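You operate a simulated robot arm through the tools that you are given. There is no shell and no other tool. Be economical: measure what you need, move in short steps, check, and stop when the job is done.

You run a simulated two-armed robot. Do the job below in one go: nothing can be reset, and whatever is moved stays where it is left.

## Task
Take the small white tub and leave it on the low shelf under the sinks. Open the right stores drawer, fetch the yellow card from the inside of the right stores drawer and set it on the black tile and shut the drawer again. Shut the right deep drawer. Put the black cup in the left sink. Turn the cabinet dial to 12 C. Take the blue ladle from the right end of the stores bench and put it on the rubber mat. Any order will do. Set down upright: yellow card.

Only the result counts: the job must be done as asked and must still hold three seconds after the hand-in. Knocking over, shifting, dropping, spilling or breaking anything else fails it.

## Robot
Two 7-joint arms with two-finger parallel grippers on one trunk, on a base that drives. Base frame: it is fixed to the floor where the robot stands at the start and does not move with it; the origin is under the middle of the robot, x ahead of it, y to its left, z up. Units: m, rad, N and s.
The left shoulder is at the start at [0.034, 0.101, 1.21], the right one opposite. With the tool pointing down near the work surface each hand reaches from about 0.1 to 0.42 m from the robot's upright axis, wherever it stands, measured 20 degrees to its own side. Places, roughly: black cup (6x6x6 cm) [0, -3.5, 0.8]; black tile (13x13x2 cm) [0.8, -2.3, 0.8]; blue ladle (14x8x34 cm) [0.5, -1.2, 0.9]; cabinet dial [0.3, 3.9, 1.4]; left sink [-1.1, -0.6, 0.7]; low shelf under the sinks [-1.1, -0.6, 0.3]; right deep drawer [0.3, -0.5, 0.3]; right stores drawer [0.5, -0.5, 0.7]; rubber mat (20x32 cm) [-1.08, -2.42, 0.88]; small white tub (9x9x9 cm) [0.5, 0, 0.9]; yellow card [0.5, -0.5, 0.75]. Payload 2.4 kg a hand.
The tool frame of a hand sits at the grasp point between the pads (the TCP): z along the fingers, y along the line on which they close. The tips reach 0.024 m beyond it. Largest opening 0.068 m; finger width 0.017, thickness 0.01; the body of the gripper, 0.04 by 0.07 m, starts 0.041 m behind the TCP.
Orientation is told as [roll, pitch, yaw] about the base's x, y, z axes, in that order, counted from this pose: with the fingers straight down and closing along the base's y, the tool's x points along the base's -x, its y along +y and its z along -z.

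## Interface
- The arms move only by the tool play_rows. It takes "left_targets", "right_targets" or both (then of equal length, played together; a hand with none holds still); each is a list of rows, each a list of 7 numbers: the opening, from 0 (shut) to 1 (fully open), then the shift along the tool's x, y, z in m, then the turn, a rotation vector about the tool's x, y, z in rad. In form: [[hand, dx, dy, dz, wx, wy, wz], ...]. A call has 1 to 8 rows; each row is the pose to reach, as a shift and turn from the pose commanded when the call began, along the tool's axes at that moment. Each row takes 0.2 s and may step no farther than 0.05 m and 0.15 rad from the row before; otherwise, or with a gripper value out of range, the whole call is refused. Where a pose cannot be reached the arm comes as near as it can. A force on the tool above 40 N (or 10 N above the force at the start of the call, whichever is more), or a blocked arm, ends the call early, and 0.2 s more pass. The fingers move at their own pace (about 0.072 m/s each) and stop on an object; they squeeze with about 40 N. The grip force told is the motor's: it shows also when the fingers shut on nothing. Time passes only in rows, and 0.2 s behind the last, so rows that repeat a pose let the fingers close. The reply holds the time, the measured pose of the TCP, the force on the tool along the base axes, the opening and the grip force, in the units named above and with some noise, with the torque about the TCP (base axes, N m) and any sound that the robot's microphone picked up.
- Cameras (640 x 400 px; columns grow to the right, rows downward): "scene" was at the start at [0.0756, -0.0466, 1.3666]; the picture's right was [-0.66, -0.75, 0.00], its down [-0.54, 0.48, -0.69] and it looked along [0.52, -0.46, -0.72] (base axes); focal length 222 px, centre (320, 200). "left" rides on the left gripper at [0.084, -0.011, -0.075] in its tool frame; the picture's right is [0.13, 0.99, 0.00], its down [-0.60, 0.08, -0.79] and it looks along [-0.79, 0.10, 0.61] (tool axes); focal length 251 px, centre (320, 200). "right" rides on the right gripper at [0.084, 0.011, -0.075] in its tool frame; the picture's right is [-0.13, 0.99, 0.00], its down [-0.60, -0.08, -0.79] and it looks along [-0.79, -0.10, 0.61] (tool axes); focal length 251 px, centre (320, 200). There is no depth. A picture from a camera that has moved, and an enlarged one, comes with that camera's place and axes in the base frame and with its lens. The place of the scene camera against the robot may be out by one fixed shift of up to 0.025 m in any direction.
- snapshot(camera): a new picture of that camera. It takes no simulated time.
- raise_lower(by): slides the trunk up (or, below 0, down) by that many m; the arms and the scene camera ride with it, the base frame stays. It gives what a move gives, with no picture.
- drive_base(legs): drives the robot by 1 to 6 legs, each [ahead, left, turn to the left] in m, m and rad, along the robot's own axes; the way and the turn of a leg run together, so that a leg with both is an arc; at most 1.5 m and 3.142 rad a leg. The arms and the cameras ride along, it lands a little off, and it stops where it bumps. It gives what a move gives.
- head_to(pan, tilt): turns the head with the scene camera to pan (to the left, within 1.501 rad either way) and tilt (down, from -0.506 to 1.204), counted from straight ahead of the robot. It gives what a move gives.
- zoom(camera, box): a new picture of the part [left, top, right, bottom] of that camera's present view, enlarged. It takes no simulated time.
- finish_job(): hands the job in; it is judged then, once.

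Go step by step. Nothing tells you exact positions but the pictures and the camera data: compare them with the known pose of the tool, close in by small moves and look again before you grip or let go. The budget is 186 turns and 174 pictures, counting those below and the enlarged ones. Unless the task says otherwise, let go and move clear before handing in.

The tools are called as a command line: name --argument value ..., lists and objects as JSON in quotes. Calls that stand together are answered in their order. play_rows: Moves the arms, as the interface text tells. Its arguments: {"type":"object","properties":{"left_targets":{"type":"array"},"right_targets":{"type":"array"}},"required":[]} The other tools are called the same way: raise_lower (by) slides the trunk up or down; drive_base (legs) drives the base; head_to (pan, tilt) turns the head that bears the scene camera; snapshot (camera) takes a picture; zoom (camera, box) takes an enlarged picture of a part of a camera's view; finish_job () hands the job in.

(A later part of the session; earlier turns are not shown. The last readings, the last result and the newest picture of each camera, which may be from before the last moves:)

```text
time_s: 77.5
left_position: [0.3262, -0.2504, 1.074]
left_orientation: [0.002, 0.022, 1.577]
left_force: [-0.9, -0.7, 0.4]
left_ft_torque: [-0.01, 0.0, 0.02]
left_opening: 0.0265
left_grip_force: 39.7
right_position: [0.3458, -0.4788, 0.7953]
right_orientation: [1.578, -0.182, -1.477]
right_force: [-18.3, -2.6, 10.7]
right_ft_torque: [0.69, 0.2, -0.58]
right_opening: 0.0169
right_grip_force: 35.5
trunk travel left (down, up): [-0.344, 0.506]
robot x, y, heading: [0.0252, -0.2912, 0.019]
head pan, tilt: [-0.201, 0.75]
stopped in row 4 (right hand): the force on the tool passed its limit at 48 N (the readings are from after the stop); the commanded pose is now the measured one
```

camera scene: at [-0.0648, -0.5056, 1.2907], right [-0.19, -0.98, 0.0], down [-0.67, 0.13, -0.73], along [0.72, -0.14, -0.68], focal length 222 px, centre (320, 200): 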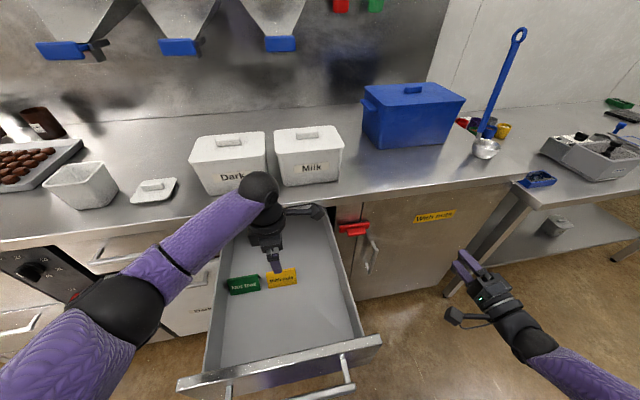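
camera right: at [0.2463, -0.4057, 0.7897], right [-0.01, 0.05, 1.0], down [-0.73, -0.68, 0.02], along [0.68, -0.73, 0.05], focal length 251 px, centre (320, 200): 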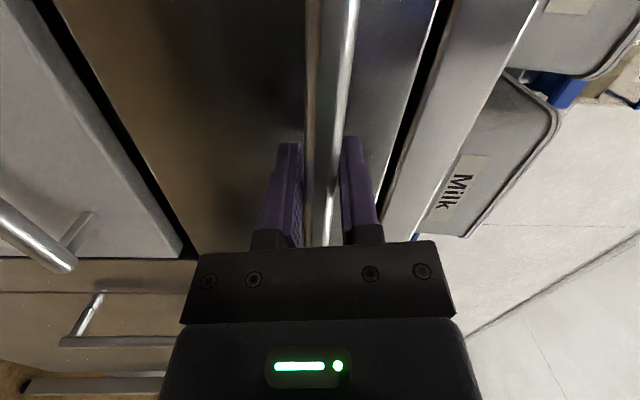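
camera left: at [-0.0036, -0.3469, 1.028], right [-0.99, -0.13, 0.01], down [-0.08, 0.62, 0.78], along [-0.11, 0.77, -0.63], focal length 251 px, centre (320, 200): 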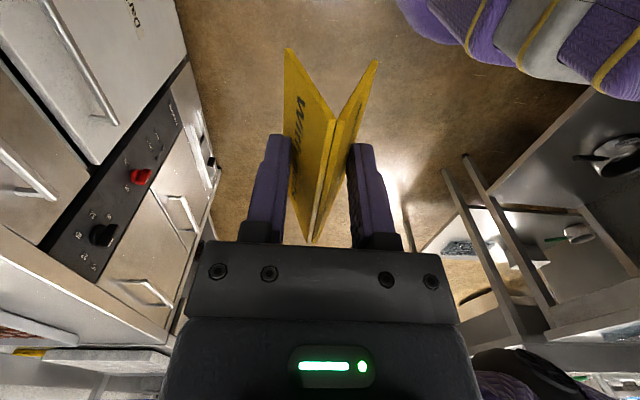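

Shut against its stop. Release, retreat, raise the right hand, and drive toward the tile table with the card.

play_rows --right_targets '[[0.6, 0, 0, 0, 0, 0, 0], [0.6, 0, 0, 0, 0, 0, 0], [0.6, 0, 0, -0.03, 0, 0, 0], [0.6, 0, 0, -0.06, 0, 0, 0]]'

drive_base --legs '[[-0.35, 0, 0]]'

play_rows --right_targets '[[0.6, -0.03, 0.04, -0.02, 0, 0, 0], [0.6, -0.06, 0.08, -0.04, 0, 0, 0], [0.6, -0.09, 0.12, -0.06, 0, 0, 0], [0.6, -0.12, 0.16, -0.08, 0, 0, 0], [0.6, -0.12, 0.2, -0.08, 0, 0, 0], [0.6, -0.12, 0.24, -0.08, 0, 0, 0]]'

drive_base --legs '[[0, -1.2, 0]]'

head_to --pan -0.6 --tilt 0.6

snapshot --camera "scene"

```text
time_s: 78.5
left_position: [0.3282, -0.2499, 1.0732]
left_orientation: [0.001, 0.022, 1.58]
left_force: [0.6, -0.3, -0.7]
left_ft_torque: [0.01, 0.0, 0.02]
left_opening: 0.0262
left_grip_force: 40.0
right_position: [0.2862, -0.4852, 0.7941]
right_orientation: [1.574, -0.179, -1.477]
right_force: [0.5, -0.2, -0.6]
right_ft_torque: [0.02, 0.01, 0.02]
right_opening: 0.0406
right_grip_force: 0.1
trunk travel left (down, up): [-0.344, 0.506]
robot x, y, heading: [0.0222, -0.2948, 0.025]
head pan, tilt: [-0.201, 0.75]
```

```text
time_s: 80.7
left_position: [-0.0163, -0.2574, 1.074]
left_orientation: [0.004, 0.02, 1.583]
left_force: [0.3, 0.3, 0.5]
left_ft_torque: [0.04, -0.02, 0.0]
left_opening: 0.0256
left_grip_force: 40.0
right_position: [-0.0579, -0.4918, 0.7931]
right_orientation: [1.575, -0.184, -1.471]
right_force: [0.6, 0.3, -0.7]
right_ft_torque: [0.01, -0.01, 0.01]
right_opening: 0.0408
right_grip_force: 0.1
trunk travel left (down, up): [-0.344, 0.506]
robot x, y, heading: [-0.3202, -0.3027, 0.027]
head pan, tilt: [-0.201, 0.75]
```

```text
refused: row 1 steps farther than a row can; nothing moved
```

```text
time_s: 86.7
left_position: [0.0138, -1.4246, 1.0751]
left_orientation: [0.005, 0.02, 1.587]
left_force: [0.3, -0.1, 0.0]
left_ft_torque: [0.0, 0.01, 0.02]
left_opening: 0.0234
left_grip_force: 40.2
right_position: [-0.0253, -1.6598, 0.7937]
right_orientation: [1.575, -0.18, -1.466]
right_force: [-0.6, 0.4, -0.6]
right_ft_torque: [-0.02, 0.02, -0.02]
right_opening: 0.0409
right_grip_force: 0.3
trunk travel left (down, up): [-0.344, 0.506]
robot x, y, heading: [-0.2901, -1.4752, 0.03]
head pan, tilt: [-0.201, 0.75]
```

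```text
time_s: 87.5
left_position: [0.0147, -1.424, 1.0752]
left_orientation: [0.001, 0.023, 1.59]
left_force: [0.2, 0.5, -0.3]
left_ft_torque: [0.02, 0.04, -0.01]
left_opening: 0.0236
left_grip_force: 39.7
right_position: [-0.0252, -1.6605, 0.7932]
right_orientation: [1.574, -0.182, -1.467]
right_force: [0.7, 0.3, -0.5]
right_ft_torque: [-0.02, 0.0, -0.01]
right_opening: 0.0408
right_grip_force: 0.0
trunk travel left (down, up): [-0.344, 0.506]
robot x, y, heading: [-0.2879, -1.4692, 0.03]
head pan, tilt: [-0.6, 0.6]
```

```text
115 pictures are left
camera scene: at [-0.186, -1.5113, 1.3036], right [-0.54, -0.84, 0.0], down [-0.48, 0.31, -0.82], along [0.69, -0.45, -0.57], focal length 222 px, centre (320, 200)
```

scene: 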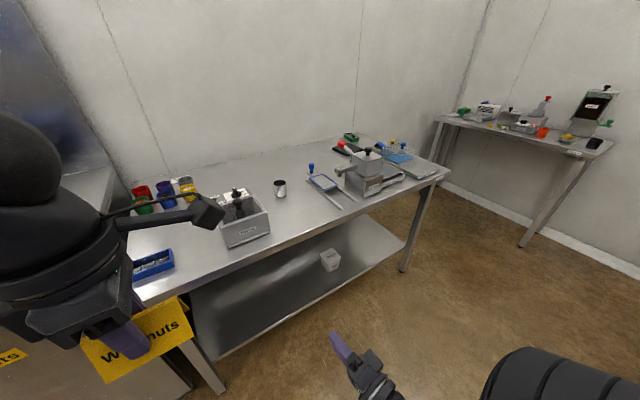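

The dark slab near (343,149) px should be the black tile. Zoom in.

zoom --camera "scene" --box '[280, 110, 440, 210]'

snapshot --camera "left"

```text
4.00 times, centred on (360, 160) of scene
camera zoom: at [-0.186, -1.5113, 1.3036], right [-0.54, -0.84, 0.0], down [-0.48, 0.31, -0.82], along [0.69, -0.45, -0.57], focal length 888 px, centre (160, 360)
```

zoom: 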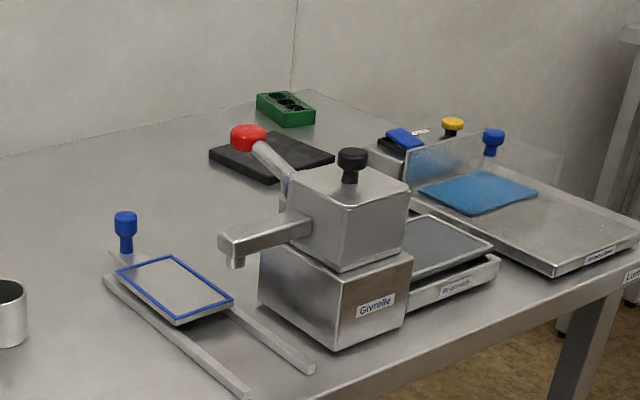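

```text
113 pictures are left
camera left: at [0.027, -1.5073, 1.1501], right [-0.99, -0.15, 0.01], down [-0.09, 0.62, 0.78], along [-0.12, 0.77, -0.63], focal length 251 px, centre (320, 200)
```

left: 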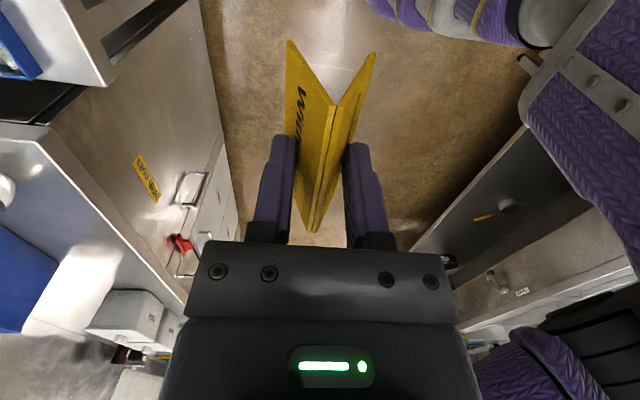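

The black tile is at the back right of this table (~(0.77,-2.31)), too far to reach from the front; I'll go round to the table's right end. First raise the right hand clear and turn the left hand's yaw back so that the card's ridge points along the robot's forward axis.

play_rows --right_targets '[[0.6, -0.02, 0.03, -0.02, 0, 0, 0], [0.6, -0.04, 0.06, -0.04, 0, 0, 0], [0.6, -0.06, 0.09, -0.06, 0, 0, 0], [0.6, -0.08, 0.12, -0.08, 0, 0, 0], [0.6, -0.1, 0.15, -0.1, 0, 0, 0], [0.6, -0.1, 0.19, -0.1, 0, 0, 0], [0.6, -0.1, 0.23, -0.1, 0, 0, 0], [0.6, -0.1, 0.26, -0.1, 0, 0, 0]]' --left_targets '[[0, 0, 0, 0, 0, 0, 0.14], [0, 0, 0, 0, 0, 0, 0.28], [0, 0, 0, 0, 0, 0, 0.42], [0, 0, 0, 0, 0, 0, 0.56], [0, 0, 0, 0, 0, 0, 0.7], [0, 0, 0, 0, 0, 0, 0.84], [0, 0, 0, 0, 0, 0, 0.98], [0, 0, 0, 0, 0, 0, 1.12]]'

play_rows --left_targets '[[0, 0, 0, 0, 0, 0, 0.15], [0, 0, 0, 0, 0, 0, 0.3], [0, 0, 0, 0, 0, 0, 0.44]]'

drive_base --legs '[[0, -1.47, 0]]'

head_to --pan 0 --tilt 0.5

snapshot --camera "scene"

```text
time_s: 89.3
left_position: [0.0149, -1.4252, 1.073]
left_orientation: [-0.018, 0.013, 0.467]
left_force: [-0.8, -0.3, 0.2]
left_ft_torque: [-0.01, -0.01, -0.02]
left_opening: 0.0228
left_grip_force: 39.3
right_position: [-0.1421, -1.7742, 1.0407]
right_orientation: [1.575, -0.181, -1.465]
right_force: [0.4, 0.0, 0.6]
right_ft_torque: [0.03, -0.02, 0.01]
right_opening: 0.0407
right_grip_force: 0.1
right hand out of reach, approached as far as the arm can: row 6, 7, 8
trunk travel left (down, up): [-0.344, 0.506]
robot x, y, heading: [-0.2854, -1.4689, 0.027]
head pan, tilt: [-0.6, 0.6]
```

```text
time_s: 90.1
left_position: [0.0147, -1.4256, 1.0741]
left_orientation: [-0.02, 0.005, 0.026]
left_force: [-0.7, 0.2, -0.2]
left_ft_torque: [-0.03, 0.02, 0.0]
left_opening: 0.0226
left_grip_force: 38.8
right_position: [-0.14, -1.7727, 1.0417]
right_orientation: [1.575, -0.183, -1.464]
right_force: [0.0, 0.0, 0.3]
right_ft_torque: [-0.02, 0.0, -0.01]
right_opening: 0.0409
right_grip_force: 0.1
trunk travel left (down, up): [-0.344, 0.506]
robot x, y, heading: [-0.2855, -1.47, 0.03]
head pan, tilt: [-0.6, 0.6]
```

```text
time_s: 97.3
left_position: [0.0498, -2.8759, 1.0732]
left_orientation: [-0.021, 0.007, 0.016]
left_force: [-1.3, 0.4, -0.5]
left_ft_torque: [-0.01, 0.0, 0.01]
left_opening: 0.02
left_grip_force: 37.3
right_position: [-0.1118, -3.2223, 1.0408]
right_orientation: [1.576, -0.18, -1.477]
right_force: [0.8, 0.4, -1.0]
right_ft_torque: [-0.01, -0.02, 0.0]
right_opening: 0.0407
right_grip_force: 0.0
trunk travel left (down, up): [-0.344, 0.506]
robot x, y, heading: [-0.2538, -2.9172, 0.02]
head pan, tilt: [-0.6, 0.6]
```

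```text
time_s: 98.3
left_position: [0.0494, -2.876, 1.0729]
left_orientation: [-0.021, 0.005, 0.015]
left_force: [0.4, 0.0, -0.2]
left_ft_torque: [0.01, -0.02, 0.01]
left_opening: 0.0203
left_grip_force: 38.0
right_position: [-0.1106, -3.2227, 1.042]
right_orientation: [1.576, -0.181, -1.477]
right_force: [-0.3, 0.4, 0.3]
right_ft_torque: [0.01, 0.01, 0.0]
right_opening: 0.0409
right_grip_force: 0.1
trunk travel left (down, up): [-0.344, 0.506]
robot x, y, heading: [-0.253, -2.9191, 0.018]
head pan, tilt: [0.0, 0.499]
```

```text
112 pictures are left
camera scene: at [-0.136, -2.9092, 1.3127], right [0.02, -1.0, 0.0], down [-0.48, -0.01, -0.88], along [0.88, 0.01, -0.48], focal length 222 px, centre (320, 200)
```

scene: 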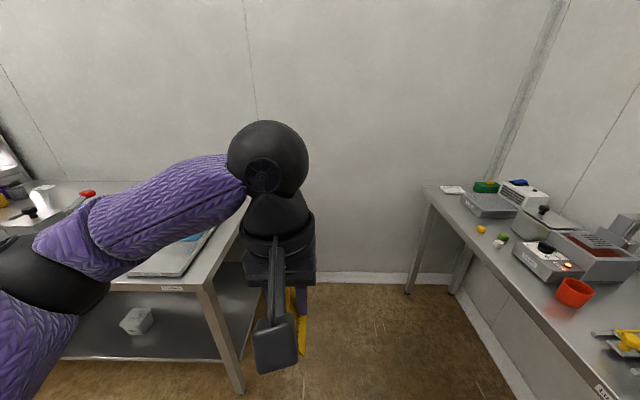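

Gap between the tables is wide enough. Turn left to face the table's end and strafe to x≈0.72.

drive_base --legs '[[0, 0, 1.55], [0, -0.97, 0]]'

snapshot --camera "scene"

snapshot --camera "left"

```text
time_s: 107.0
left_position: [0.6571, -2.6203, 1.0737]
left_orientation: [-0.023, 0.003, 1.572]
left_force: [-0.6, 1.2, 0.0]
left_ft_torque: [0.02, 0.0, 0.0]
left_opening: 0.0176
left_grip_force: 36.2
right_position: [0.9993, -2.7853, 1.0417]
right_orientation: [1.577, -0.176, 0.09]
right_force: [-10.8, -4.1, 3.9]
right_ft_torque: [-0.25, -0.04, -0.98]
right_opening: 0.0406
right_grip_force: 0.1
trunk travel left (down, up): [-0.344, 0.506]
robot x, y, heading: [0.6991, -2.923, 1.577]
head pan, tilt: [0.0, 0.499]
stopped in leg 2: the robot was blocked; the commanded pose is now the measured one
```

```text
111 pictures are left
camera scene: at [0.6816, -2.7861, 1.3128], right [1.0, 0.0, 0.0], down [0.0, -0.48, -0.88], along [0.0, 0.88, -0.48], focal length 222 px, centre (320, 200)
```

scene: 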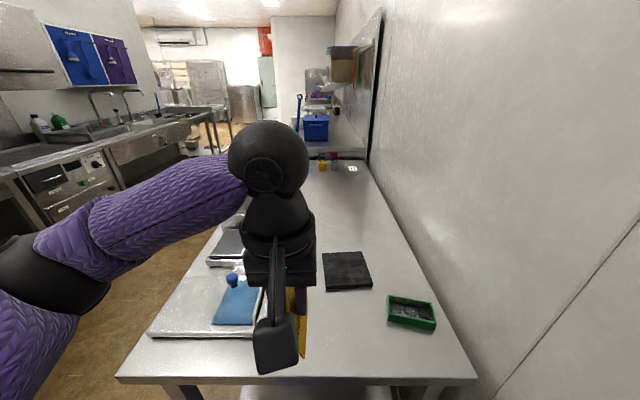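

```text
110 pictures are left
camera left: at [0.6664, -2.7042, 1.1487], right [-0.99, -0.13, -0.02], down [-0.1, 0.61, 0.79], along [-0.09, 0.78, -0.61], focal length 251 px, centre (320, 200)
```

left: 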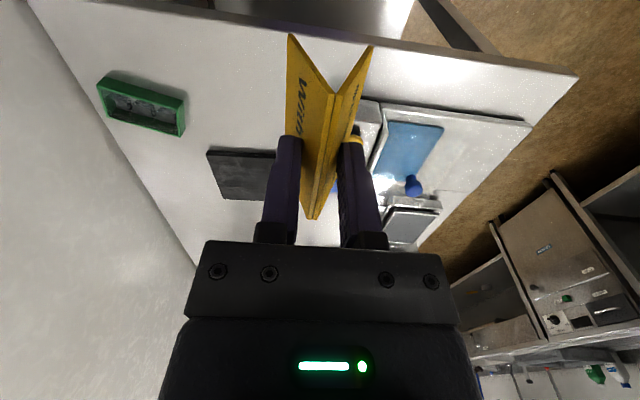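

The right hand touched the wall; tile centre ≈ (0.77,-2.32). The card is slowly creeping down in the grip, so I'll be quick: tuck the right hand, and move ahead and right.

play_rows --right_targets '[[0.6, 0.04, 0, 0, 0, 0, 0], [0.6, 0.08, 0, 0, 0, 0, 0], [0.6, 0.12, 0, 0, 0, 0, 0]]'

drive_base --legs '[[0.1, -0.07, 0]]'

snapshot --camera "left"

snapshot --camera "scene"

```text
time_s: 107.8
left_position: [0.6595, -2.6189, 1.0737]
left_orientation: [-0.023, 0.008, 1.573]
left_force: [0.4, 0.7, -0.1]
left_ft_torque: [0.0, -0.01, -0.02]
left_opening: 0.0177
left_grip_force: 36.2
right_position: [0.9252, -2.7862, 0.9716]
right_orientation: [1.576, -0.182, 0.102]
right_force: [-0.3, 0.4, 0.3]
right_ft_torque: [-0.01, 0.01, -0.02]
right_opening: 0.0408
right_grip_force: 0.2
right hand out of reach, approached as far as the arm can: row 1, 2, 3
trunk travel left (down, up): [-0.344, 0.506]
robot x, y, heading: [0.6989, -2.9223, 1.572]
head pan, tilt: [0.0, 0.499]
```

```text
time_s: 109.1
left_position: [0.7294, -2.5198, 1.0738]
left_orientation: [-0.021, 0.006, 1.574]
left_force: [0.0, 0.2, -0.7]
left_ft_torque: [0.01, -0.02, 0.01]
left_opening: 0.0172
left_grip_force: 35.6
right_position: [0.9963, -2.6865, 0.9704]
right_orientation: [1.577, -0.179, 0.103]
right_force: [-0.1, 0.4, -0.8]
right_ft_torque: [0.03, 0.03, 0.02]
right_opening: 0.0406
right_grip_force: 0.0
trunk travel left (down, up): [-0.344, 0.506]
robot x, y, heading: [0.7663, -2.822, 1.574]
head pan, tilt: [0.0, 0.499]
```

```text
109 pictures are left
camera left: at [0.7385, -2.6028, 1.1485], right [-0.99, -0.13, -0.02], down [-0.1, 0.61, 0.79], along [-0.09, 0.78, -0.61], focal length 251 px, centre (320, 200)
```

left: 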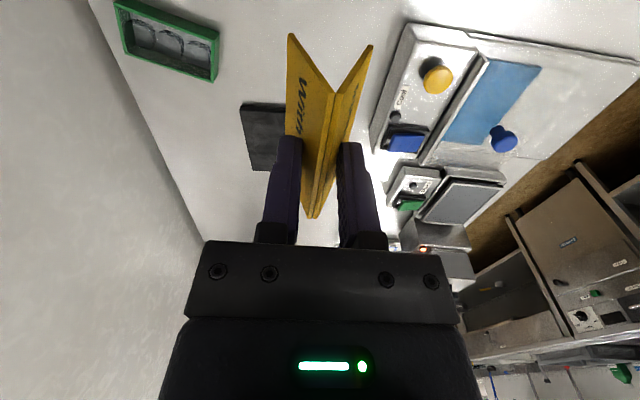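

```text
108 pictures are left
camera scene: at [0.754, -2.6846, 1.3127], right [1.0, 0.0, 0.0], down [0.0, -0.48, -0.88], along [0.0, 0.88, -0.48], focal length 222 px, centre (320, 200)
```

scene: 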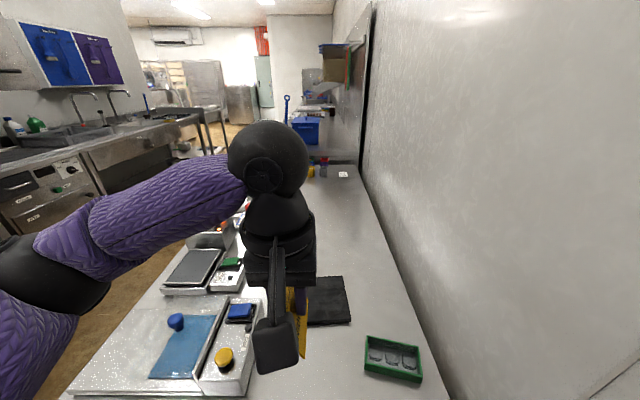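

Tile centre ≈ (0.765,-2.327). Edge a bit nearer, then extend the hand over the tile.

drive_base --legs '[[0.05, 0, 0]]'

play_rows --left_targets '[[0, -0.03, -0.01, 0.02, 0, 0, 0], [0, -0.06, -0.02, 0.04, 0, 0, 0], [0, -0.09, -0.03, 0.06, 0, 0, 0], [0, -0.12, -0.036, 0.09, 0, 0, 0], [0, -0.135, -0.036, 0.12, 0, 0, 0]]'

snapshot --camera "left"

snapshot --camera "scene"

```text
time_s: 110.0
left_position: [0.7291, -2.4673, 1.0737]
left_orientation: [-0.02, 0.005, 1.572]
left_force: [-0.2, 0.1, 0.0]
left_ft_torque: [-0.03, 0.02, 0.01]
left_opening: 0.0173
left_grip_force: 35.7
right_position: [0.9959, -2.6343, 0.9702]
right_orientation: [1.572, -0.178, 0.109]
right_force: [0.8, -0.3, 0.9]
right_ft_torque: [0.01, 0.0, -0.01]
right_opening: 0.0408
right_grip_force: 0.1
trunk travel left (down, up): [-0.344, 0.506]
robot x, y, heading: [0.7747, -2.7728, 1.573]
head pan, tilt: [0.0, 0.499]
```

```text
time_s: 111.2
left_position: [0.7679, -2.3317, 0.9503]
left_orientation: [-0.021, 0.003, 1.574]
left_force: [-0.3, 0.0, 0.5]
left_ft_torque: [0.03, -0.02, -0.01]
left_opening: 0.0171
left_grip_force: 35.9
right_position: [0.9949, -2.6352, 0.9711]
right_orientation: [1.573, -0.182, 0.11]
right_force: [0.7, 0.1, 0.5]
right_ft_torque: [0.0, 0.01, -0.03]
right_opening: 0.0409
right_grip_force: 0.1
trunk travel left (down, up): [-0.344, 0.506]
robot x, y, heading: [0.7661, -2.775, 1.572]
head pan, tilt: [0.0, 0.499]
```

```text
107 pictures are left
camera left: at [0.7775, -2.4154, 1.0255], right [-0.99, -0.13, -0.02], down [-0.1, 0.61, 0.79], along [-0.09, 0.78, -0.61], focal length 251 px, centre (320, 200)
```

left: 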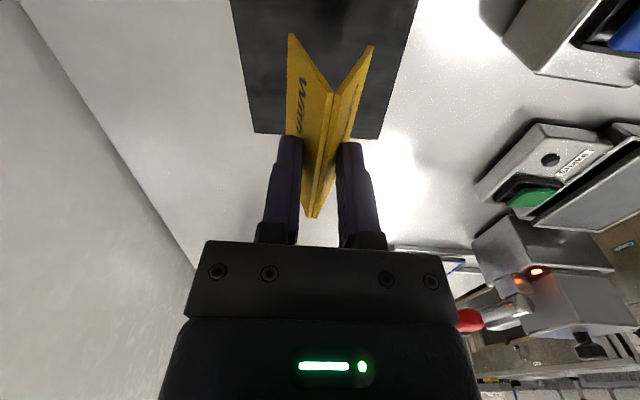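

```text
106 pictures are left
camera scene: at [0.7539, -2.634, 1.3127], right [1.0, 0.0, 0.0], down [0.0, -0.48, -0.88], along [0.0, 0.88, -0.48], focal length 222 px, centre (320, 200)
```

scene: 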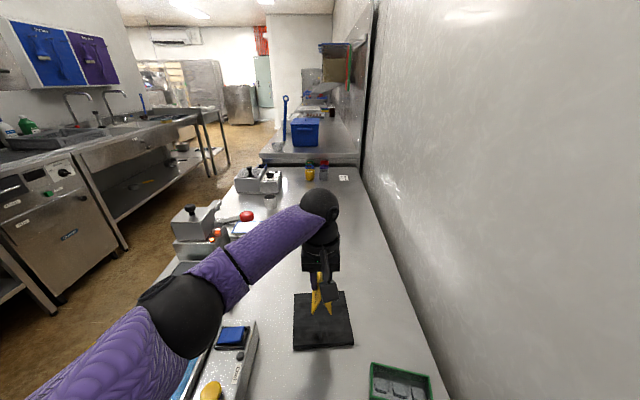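

Well centred over the tile. Lower gently until contact.

play_rows --left_targets '[[0, 0, 0, 0.03, 0, 0, 0], [0, 0, 0, 0.05, 0, 0, 0], [0, 0, 0, 0.06, 0, 0, 0]]'

snapshot --camera "left"

zoom --camera "scene" --box '[260, 240, 420, 340]'

```text
time_s: 112.0
left_position: [0.7705, -2.3348, 0.8912]
left_orientation: [-0.019, 0.006, 1.573]
left_force: [0.1, -1.0, 0.4]
left_ft_torque: [0.0, -0.02, -0.01]
left_opening: 0.0167
left_grip_force: 34.9
right_position: [0.9956, -2.6354, 0.9703]
right_orientation: [1.574, -0.179, 0.111]
right_force: [-0.5, 0.9, -0.4]
right_ft_torque: [-0.03, 0.0, 0.04]
right_opening: 0.041
right_grip_force: 0.1
trunk travel left (down, up): [-0.344, 0.506]
robot x, y, heading: [0.7671, -2.7733, 1.576]
head pan, tilt: [0.0, 0.499]
```

```text
105 pictures are left
camera left: at [0.7806, -2.4181, 0.9667], right [-0.99, -0.13, -0.02], down [-0.1, 0.61, 0.79], along [-0.09, 0.78, -0.61], focal length 251 px, centre (320, 200)
```

left: 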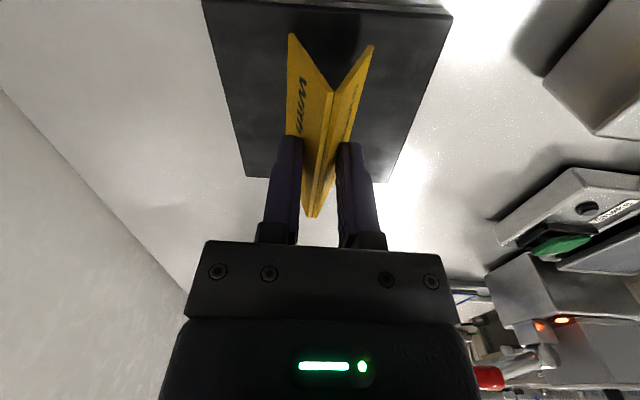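

```text
4.00 times, centred on (340, 290) of scene
camera zoom: at [0.7539, -2.6341, 1.3127], right [1.0, 0.0, 0.0], down [0.0, -0.48, -0.88], along [0.0, 0.88, -0.48], focal length 888 px, centre (240, -160)
```

zoom: 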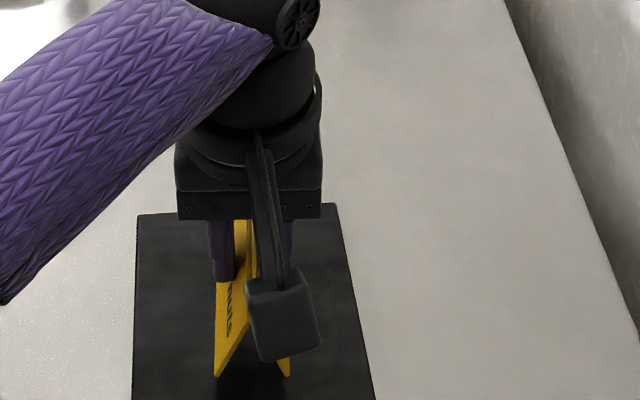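

play_rows --left_targets '[[0, 0, 0, 0.006, 0, 0, 0], [0, 0, 0, 0.012, 0, 0, 0], [0, 0, 0, 0.018, 0, 0, 0], [0, 0, 0, 0.022, 0, 0, 0]]'

snapshot --camera "left"

zoom --camera "scene" --box '[260, 240, 420, 340]'

```text
time_s: 113.0
left_position: [0.7702, -2.3343, 0.8716]
left_orientation: [-0.022, 0.004, 1.571]
left_force: [-0.4, 0.0, -0.2]
left_ft_torque: [0.02, 0.02, 0.0]
left_opening: 0.0165
left_grip_force: 35.3
right_position: [0.9953, -2.6346, 0.971]
right_orientation: [1.573, -0.181, 0.11]
right_force: [-0.7, 0.6, 1.2]
right_ft_torque: [0.0, -0.02, -0.02]
right_opening: 0.0409
right_grip_force: 0.1
trunk travel left (down, up): [-0.344, 0.506]
robot x, y, heading: [0.7698, -2.7745, 1.574]
head pan, tilt: [0.0, 0.499]
```

```text
103 pictures are left
camera left: at [0.7796, -2.4185, 0.9462], right [-0.99, -0.13, -0.02], down [-0.1, 0.61, 0.79], along [-0.09, 0.78, -0.61], focal length 251 px, centre (320, 200)
```

left: 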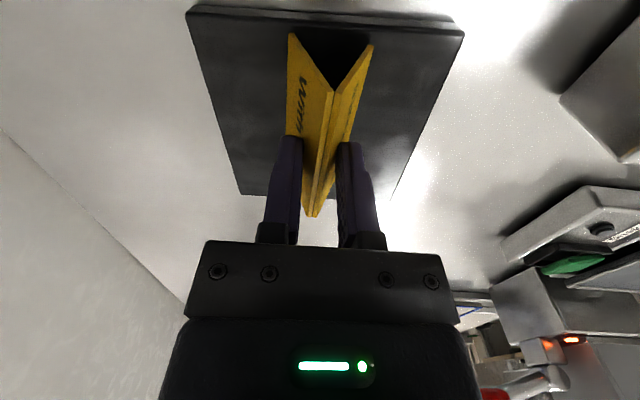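

```text
4.00 times, centred on (340, 290) of scene
camera zoom: at [0.7539, -2.6341, 1.3127], right [1.0, 0.0, 0.0], down [0.0, -0.48, -0.88], along [0.0, 0.88, -0.48], focal length 888 px, centre (240, -160)
```

zoom: 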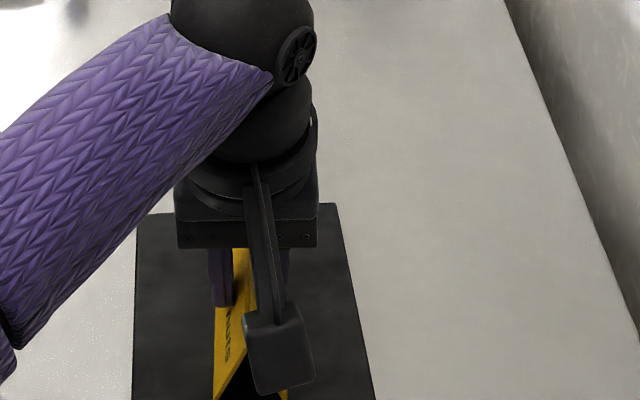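

Tile top ≈0.81; a bit further to contact.

play_rows --left_targets '[[0, -0.006, 0, 0.004, 0, 0, 0], [0, -0.01, 0, 0.008, 0, 0, 0], [0, -0.01, 0, 0.012, 0, 0, 0]]'

snapshot --camera "left"

```text
time_s: 113.8
left_position: [0.7709, -2.3247, 0.8654]
left_orientation: [-0.027, -0.003, 1.568]
left_force: [-1.8, -8.1, 25.2]
left_ft_torque: [-0.62, 0.1, -0.07]
left_opening: 0.0161
left_grip_force: 35.3
right_position: [0.9945, -2.6389, 0.9704]
right_orientation: [1.579, -0.18, 0.112]
right_force: [0.4, 0.2, -0.6]
right_ft_torque: [0.01, 0.0, 0.0]
right_opening: 0.0409
right_grip_force: 0.2
trunk travel left (down, up): [-0.344, 0.506]
robot x, y, heading: [0.7693, -2.7714, 1.572]
head pan, tilt: [0.0, 0.499]
stopped in row 3 (left hand): the force on the tool passed its limit at 46 N (the readings are from after the stop); the commanded pose is now the measured one
```

```text
101 pictures are left
camera left: at [0.7792, -2.4101, 0.9399], right [-0.99, -0.13, -0.03], down [-0.1, 0.6, 0.79], along [-0.08, 0.79, -0.61], focal length 251 px, centre (320, 200)
```

left: 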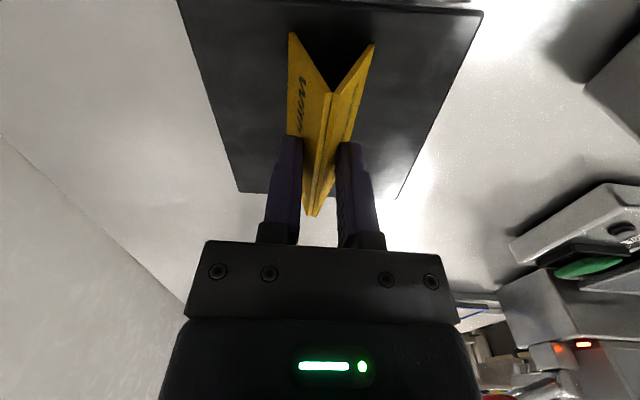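

Firm contact. Release and rise.

play_rows --left_targets '[[0.5, 0, 0, 0, 0, 0, 0], [1, 0, 0, 0, 0, 0, 0], [1, 0, 0, 0, 0, 0, 0], [1, 0, 0, 0, 0, 0, 0]]'

play_rows --left_targets '[[1, 0, 0, -0.03, 0, 0, 0], [1, 0, 0, -0.07, 0, 0, 0], [1, 0, 0, -0.11, 0, 0, 0], [1, 0, 0, -0.15, 0, 0, 0]]'

snapshot --camera "left"

zoom --camera "scene" --box '[260, 240, 420, 340]'

```text
time_s: 114.8
left_position: [0.7713, -2.3238, 0.8613]
left_orientation: [-0.027, -0.001, 1.569]
left_force: [0.3, -1.1, -0.2]
left_ft_torque: [0.0, 0.0, -0.02]
left_opening: 0.0681
left_grip_force: 0.0
right_position: [0.996, -2.6351, 0.9708]
right_orientation: [1.575, -0.18, 0.11]
right_force: [-0.1, -0.3, -0.8]
right_ft_torque: [0.04, 0.0, 0.02]
right_opening: 0.0409
right_grip_force: 0.0
trunk travel left (down, up): [-0.344, 0.506]
robot x, y, heading: [0.7683, -2.7721, 1.573]
head pan, tilt: [0.0, 0.499]
```

```text
time_s: 115.8
left_position: [0.767, -2.325, 1.0115]
left_orientation: [-0.024, 0.002, 1.569]
left_force: [0.4, 0.0, -0.4]
left_ft_torque: [-0.03, -0.01, 0.03]
left_opening: 0.0681
left_grip_force: 0.0
right_position: [0.9954, -2.6345, 0.9709]
right_orientation: [1.576, -0.178, 0.11]
right_force: [0.8, 0.8, 0.0]
right_ft_torque: [0.02, 0.01, -0.02]
right_opening: 0.0405
right_grip_force: 0.0
trunk travel left (down, up): [-0.344, 0.506]
robot x, y, heading: [0.7643, -2.7715, 1.568]
head pan, tilt: [0.0, 0.499]
```

```text
100 pictures are left
camera left: at [0.7754, -2.4091, 1.0858], right [-0.99, -0.13, -0.02], down [-0.1, 0.61, 0.79], along [-0.09, 0.79, -0.61], focal length 251 px, centre (320, 200)
```

left: 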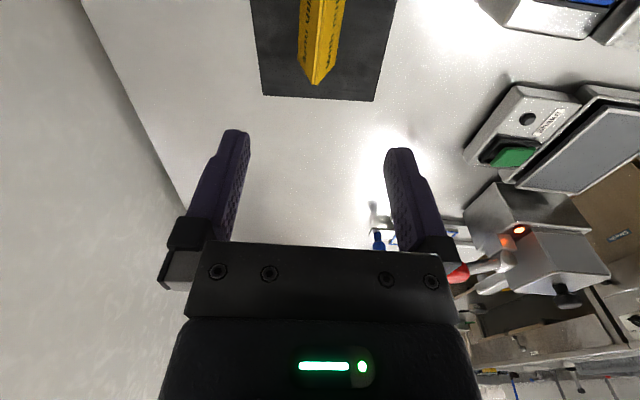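

```text
4.00 times, centred on (340, 290) of scene
camera zoom: at [0.7538, -2.6343, 1.3127], right [1.0, 0.0, 0.0], down [0.0, -0.48, -0.88], along [0.0, 0.88, -0.48], focal length 888 px, centre (240, -160)
```

zoom: 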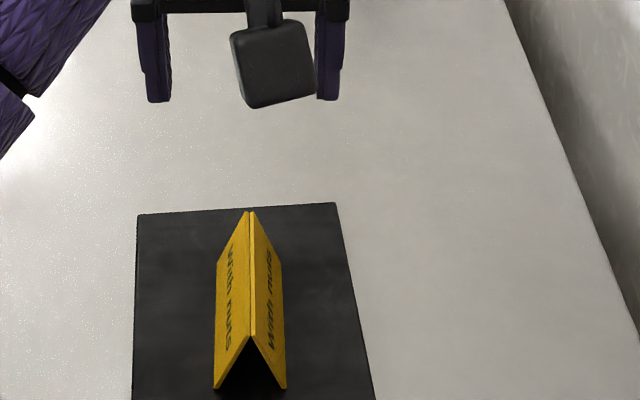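

Card stands upright on the tile. Next the black cup on the far table: retract, back off and turn round.

play_rows --left_targets '[[1, 0.04, 0.01, 0, 0, 0, 0], [1, 0.08, 0.02, 0, 0, 0, 0], [1, 0.12, 0.03, -0.02, 0, 0, 0], [1, 0.15, 0.05, -0.04, 0, 0, 0]]'

drive_base --legs '[[-0.12, 0, 0], [0, 0.78, 0], [0, 0, -3.1]]'

head_to --pan 0 --tilt 0.7

snapshot --camera "scene"

snapshot --camera "left"

```text
time_s: 116.8
left_position: [0.7129, -2.4736, 1.0519]
left_orientation: [-0.024, 0.003, 1.569]
left_force: [1.1, 0.9, 0.8]
left_ft_torque: [-0.02, -0.02, 0.0]
left_opening: 0.0681
left_grip_force: 0.0
right_position: [0.9961, -2.636, 0.9714]
right_orientation: [1.575, -0.18, 0.11]
right_force: [1.3, 0.1, 0.7]
right_ft_torque: [-0.02, -0.01, 0.01]
right_opening: 0.0409
right_grip_force: 0.0
trunk travel left (down, up): [-0.344, 0.506]
robot x, y, heading: [0.7662, -2.7715, 1.574]
head pan, tilt: [0.0, 0.499]
```

```text
time_s: 129.1
left_position: [0.0511, -3.1979, 1.0529]
left_orientation: [-0.026, 0.0, -1.571]
left_force: [0.5, -0.1, -0.2]
left_ft_torque: [0.01, -0.06, -0.01]
left_opening: 0.0679
left_grip_force: 0.0
right_position: [-0.23, -3.0364, 0.9695]
right_orientation: [1.573, -0.18, -3.031]
right_force: [0.1, -0.7, -0.1]
right_ft_torque: [0.04, 0.03, -0.04]
right_opening: 0.0407
right_grip_force: 0.0
trunk travel left (down, up): [-0.344, 0.506]
robot x, y, heading: [-0.0028, -2.8967, -1.567]
head pan, tilt: [0.0, 0.499]
```

```text
time_s: 129.9
left_position: [0.0513, -3.1969, 1.0524]
left_orientation: [-0.027, -0.001, -1.571]
left_force: [-0.5, -0.3, -0.5]
left_ft_torque: [0.05, 0.01, -0.01]
left_opening: 0.068
left_grip_force: 0.1
right_position: [-0.2304, -3.0358, 0.9706]
right_orientation: [1.572, -0.181, -3.027]
right_force: [0.4, 0.3, 0.2]
right_ft_torque: [-0.03, 0.01, -0.03]
right_opening: 0.0409
right_grip_force: 0.1
trunk travel left (down, up): [-0.344, 0.506]
robot x, y, heading: [-0.0044, -2.8995, -1.566]
head pan, tilt: [0.0, 0.7]
```

```text
98 pictures are left
camera scene: at [-0.0145, -3.0169, 1.2951], right [-1.0, 0.0, 0.0], down [0.0, 0.64, -0.77], along [0.0, -0.77, -0.64], focal length 222 px, centre (320, 200)
```

scene: 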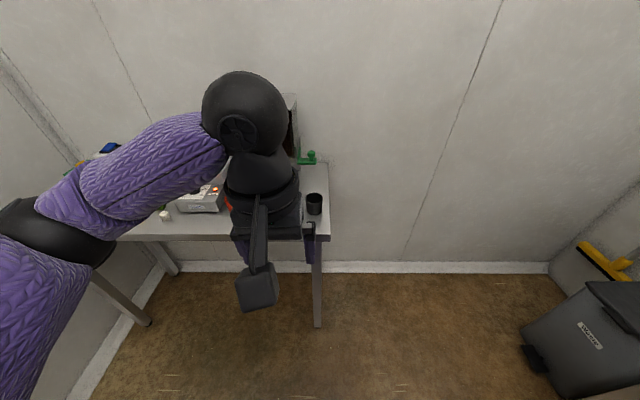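

```text
97 pictures are left
camera left: at [0.0426, -3.114, 1.127], right [0.99, 0.13, -0.03], down [0.1, -0.6, 0.79], along [0.09, -0.79, -0.61], focal length 251 px, centre (320, 200)
```

left: 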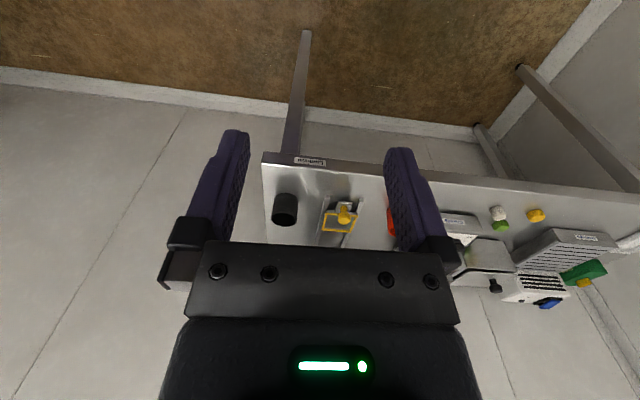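

Cup seen at about (0.015,-3.55), near the end of the far table. Drive closer.

drive_base --legs '[[0.3, -0.06, 0]]'

snapshot --camera "left"

snapshot --camera "scene"

```text
time_s: 131.9
left_position: [-0.0102, -3.4893, 1.0525]
left_orientation: [-0.026, 0.003, -1.575]
left_force: [-0.8, 0.4, 0.4]
left_ft_torque: [0.0, -0.01, 0.01]
left_opening: 0.0679
left_grip_force: 0.1
right_position: [-0.2928, -3.3265, 0.9702]
right_orientation: [1.574, -0.18, -3.033]
right_force: [-0.6, -0.3, -0.9]
right_ft_torque: [0.0, 0.02, -0.01]
right_opening: 0.0409
right_grip_force: 0.1
trunk travel left (down, up): [-0.344, 0.506]
robot x, y, heading: [-0.0649, -3.1889, -1.567]
head pan, tilt: [0.0, 0.7]
```

```text
96 pictures are left
camera left: at [-0.0195, -3.4051, 1.1269], right [0.99, 0.13, -0.03], down [0.1, -0.61, 0.79], along [0.08, -0.79, -0.61], focal length 251 px, centre (320, 200)
```

left: 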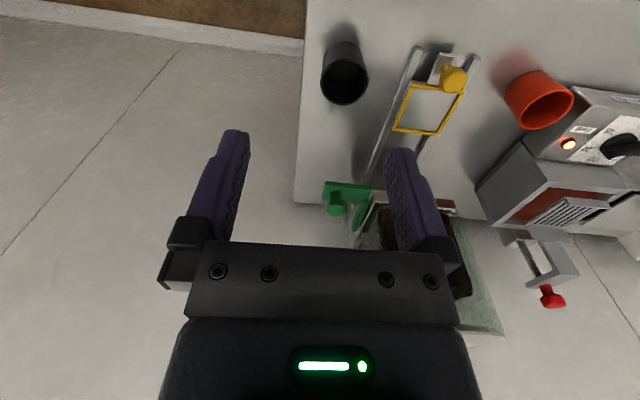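

```text
95 pictures are left
camera scene: at [-0.0763, -3.3079, 1.295], right [-1.0, 0.0, 0.0], down [0.0, 0.64, -0.76], along [0.0, -0.76, -0.64], focal length 222 px, centre (320, 200)
```

scene: 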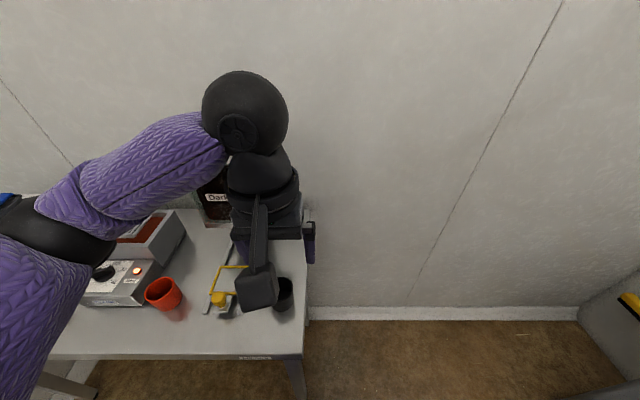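

Rim centre ≈ (0.024,-3.562), z≈0.81. Move over it and partly down.

play_rows --left_targets '[[1, -0.03, 0.02, 0.02, 0, 0, 0], [1, -0.06, 0.033, 0.04, 0, 0, 0], [1, -0.06, 0.033, 0.08, 0, 0, 0], [1, -0.06, 0.033, 0.12, 0, 0, 0]]'

snapshot --camera "left"

```text
time_s: 132.9
left_position: [0.0212, -3.5515, 0.9322]
left_orientation: [-0.025, 0.0, -1.576]
left_force: [0.2, 0.5, 0.8]
left_ft_torque: [-0.01, 0.0, -0.04]
left_opening: 0.068
left_grip_force: 0.1
right_position: [-0.2921, -3.3257, 0.9713]
right_orientation: [1.574, -0.18, -3.034]
right_force: [1.2, 0.0, -0.1]
right_ft_torque: [-0.01, 0.01, -0.01]
right_opening: 0.0406
right_grip_force: 0.1
trunk travel left (down, up): [-0.344, 0.506]
robot x, y, heading: [-0.0662, -3.1906, -1.575]
head pan, tilt: [0.0, 0.7]
```

```text
94 pictures are left
camera left: at [0.0123, -3.4676, 1.0062], right [0.99, 0.12, -0.02], down [0.1, -0.6, 0.79], along [0.08, -0.79, -0.61], focal length 251 px, centre (320, 200)
```

left: 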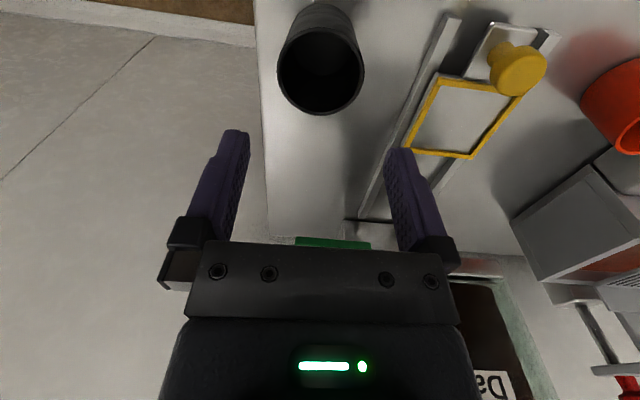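

Aligned: rim centred in column 320. Descend to just above the rim and check.

play_rows --left_targets '[[1, 0, 0, 0.03, 0, 0, 0], [1, 0, 0, 0.06, 0, 0, 0], [1, 0, 0, 0.07, 0, 0, 0]]'

snapshot --camera "left"

```text
time_s: 133.7
left_position: [0.0173, -3.5504, 0.8624]
left_orientation: [-0.024, 0.0, -1.577]
left_force: [0.5, 0.1, -0.2]
left_ft_torque: [0.02, 0.01, 0.0]
left_opening: 0.068
left_grip_force: 0.2
right_position: [-0.2925, -3.3255, 0.9717]
right_orientation: [1.574, -0.177, -3.033]
right_force: [0.2, -0.3, 0.4]
right_ft_torque: [0.03, -0.01, -0.02]
right_opening: 0.0407
right_grip_force: 0.2
trunk travel left (down, up): [-0.344, 0.506]
robot x, y, heading: [-0.0607, -3.1889, -1.571]
head pan, tilt: [0.0, 0.7]
```

```text
93 pictures are left
camera left: at [0.0079, -3.4665, 0.9367], right [0.99, 0.12, -0.02], down [0.1, -0.6, 0.79], along [0.08, -0.79, -0.61], focal length 251 px, centre (320, 200)
```

left: 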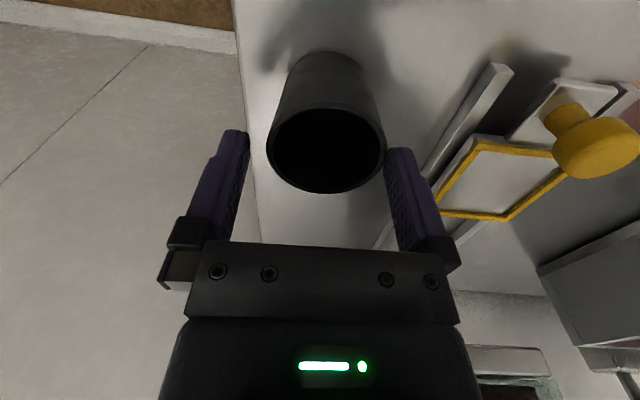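

Shift 3 mm and descend around the cup.

play_rows --left_targets '[[1, 0, 0.003, 0, 0, 0, 0], [1, 0, 0.003, 0.012, 0, 0, 0], [1, 0, 0.003, 0.024, 0, 0, 0], [1, 0, 0.003, 0.036, 0, 0, 0], [1, 0, 0.003, 0.048, 0, 0, 0]]'

snapshot --camera "left"

```text
time_s: 134.8
left_position: [0.0189, -3.5497, 0.8259]
left_orientation: [-0.025, -0.003, -1.574]
left_force: [0.8, 9.6, 17.2]
left_ft_torque: [0.35, -0.78, 0.47]
left_opening: 0.0682
left_grip_force: 0.0
right_position: [-0.2916, -3.3242, 0.9706]
right_orientation: [1.578, -0.178, -3.031]
right_force: [0.2, -0.3, 0.4]
right_ft_torque: [-0.01, 0.02, 0.0]
right_opening: 0.0408
right_grip_force: 0.0
trunk travel left (down, up): [-0.344, 0.506]
robot x, y, heading: [-0.0628, -3.191, -1.569]
head pan, tilt: [0.0, 0.7]
stopped in row 5 (left hand): the force on the tool passed its limit at 53 N (the readings are from after the stop); the commanded pose is now the measured one
```

```text
92 pictures are left
camera left: at [0.0109, -3.4653, 0.8995], right [0.99, 0.13, -0.02], down [0.1, -0.6, 0.79], along [0.09, -0.79, -0.61], focal length 251 px, centre (320, 200)
```

left: 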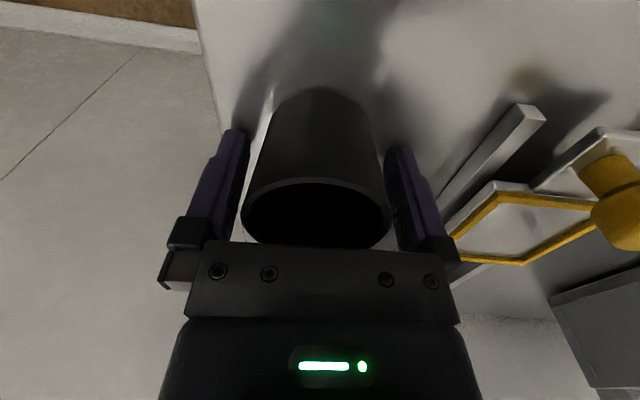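

Right fingertip touched the neighbouring rail; there is already 4 cm of overlap with the cup. Rise 4 mm and close.

play_rows --left_targets '[[1, 0, 0, -0.004, 0, 0, 0], [0.6, 0, 0, -0.004, 0, 0, 0], [0.3, 0, 0, -0.004, 0, 0, 0], [0.3, 0, 0, -0.004, 0, 0, 0]]'

snapshot --camera "left"

```text
time_s: 135.8
left_position: [0.0206, -3.5521, 0.8277]
left_orientation: [-0.025, -0.004, -1.572]
left_force: [-0.1, 0.2, -1.1]
left_ft_torque: [-0.01, 0.01, -0.02]
left_opening: 0.0204
left_grip_force: 0.0
right_position: [-0.2929, -3.3263, 0.971]
right_orientation: [1.574, -0.18, -3.032]
right_force: [0.8, -0.7, 0.2]
right_ft_torque: [0.01, 0.01, 0.01]
right_opening: 0.0407
right_grip_force: 0.0
trunk travel left (down, up): [-0.344, 0.506]
robot x, y, heading: [-0.0656, -3.1896, -1.567]
head pan, tilt: [0.0, 0.7]
```

```text
91 pictures are left
camera left: at [0.0115, -3.4677, 0.9018], right [0.99, 0.13, -0.02], down [0.1, -0.6, 0.79], along [0.09, -0.79, -0.61], focal length 251 px, centre (320, 200)
```

left: 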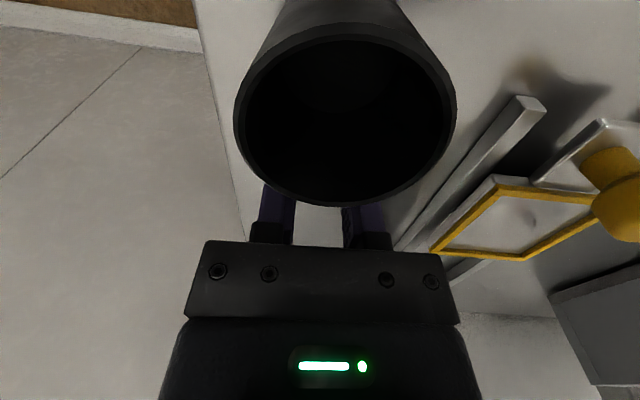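

The cup slid out toward the robot as the fingers closed, but it still stands at about (0.022,-3.505). I'll instead pinch its left wall, one finger inside. Rise and reposition.

play_rows --left_targets '[[0.3, -0.01, 0, -0.03, 0, 0, 0], [0.5, 0, 0, -0.07, 0, 0, 0], [0.5, 0.03, -0.015, -0.08, 0, 0, 0], [0.5, 0.048, -0.027, -0.08, 0, 0, 0]]'

snapshot --camera "left"

```text
time_s: 136.8
left_position: [-0.0051, -3.5039, 0.9087]
left_orientation: [-0.025, -0.003, -1.573]
left_force: [0.2, 0.6, -0.2]
left_ft_torque: [0.0, 0.01, -0.03]
left_opening: 0.0341
left_grip_force: 0.1
right_position: [-0.2925, -3.3255, 0.9714]
right_orientation: [1.574, -0.179, -3.034]
right_force: [0.5, -0.3, -0.3]
right_ft_torque: [-0.03, 0.0, 0.0]
right_opening: 0.0406
right_grip_force: 0.0
trunk travel left (down, up): [-0.344, 0.506]
robot x, y, heading: [-0.0608, -3.1884, -1.57]
head pan, tilt: [0.0, 0.7]
```

```text
90 pictures are left
camera left: at [-0.0143, -3.4204, 0.9835], right [0.99, 0.13, -0.02], down [0.1, -0.6, 0.79], along [0.09, -0.79, -0.61], focal length 251 px, centre (320, 200)
```

left: 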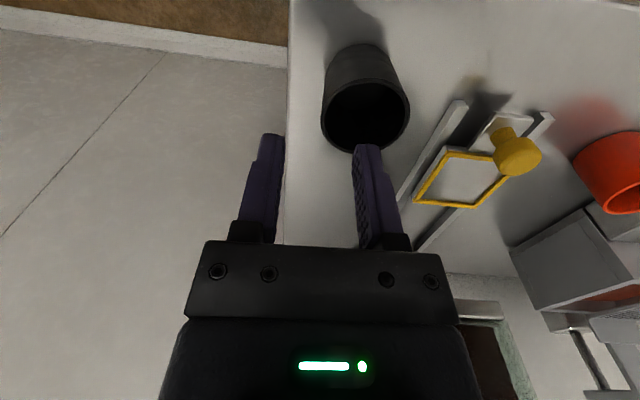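

Left wall is aligned under the TCP (column 321). Descend so that one finger enters the cup.

play_rows --left_targets '[[0.5, -0.008, 0.002, 0.03, 0, 0, 0], [0.5, -0.008, 0.002, 0.045, 0, 0, 0]]'

snapshot --camera "left"

```text
time_s: 137.4
left_position: [-0.0037, -3.5116, 0.8645]
left_orientation: [-0.023, -0.003, -1.574]
left_force: [-0.4, 0.2, 0.2]
left_ft_torque: [0.02, -0.03, -0.01]
left_opening: 0.0339
left_grip_force: 0.0
right_position: [-0.2926, -3.327, 0.9709]
right_orientation: [1.574, -0.18, -3.033]
right_force: [-0.2, -0.5, 1.2]
right_ft_torque: [0.03, -0.03, -0.01]
right_opening: 0.0407
right_grip_force: 0.1
trunk travel left (down, up): [-0.344, 0.506]
robot x, y, heading: [-0.0627, -3.1897, -1.571]
head pan, tilt: [0.0, 0.7]
```

```text
89 pictures are left
camera left: at [-0.0129, -3.4279, 0.9378], right [0.99, 0.13, -0.02], down [0.1, -0.6, 0.79], along [0.09, -0.79, -0.61], focal length 251 px, centre (320, 200)
```

left: 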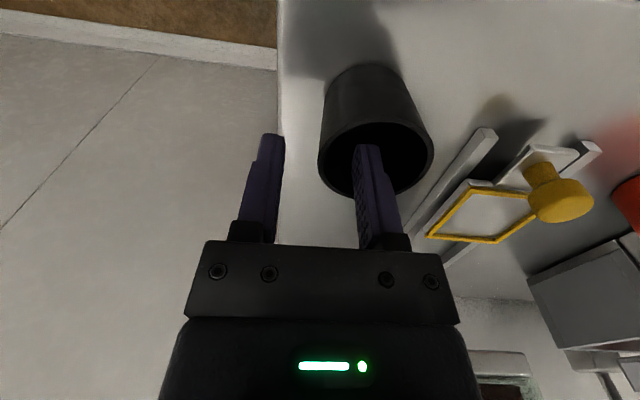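

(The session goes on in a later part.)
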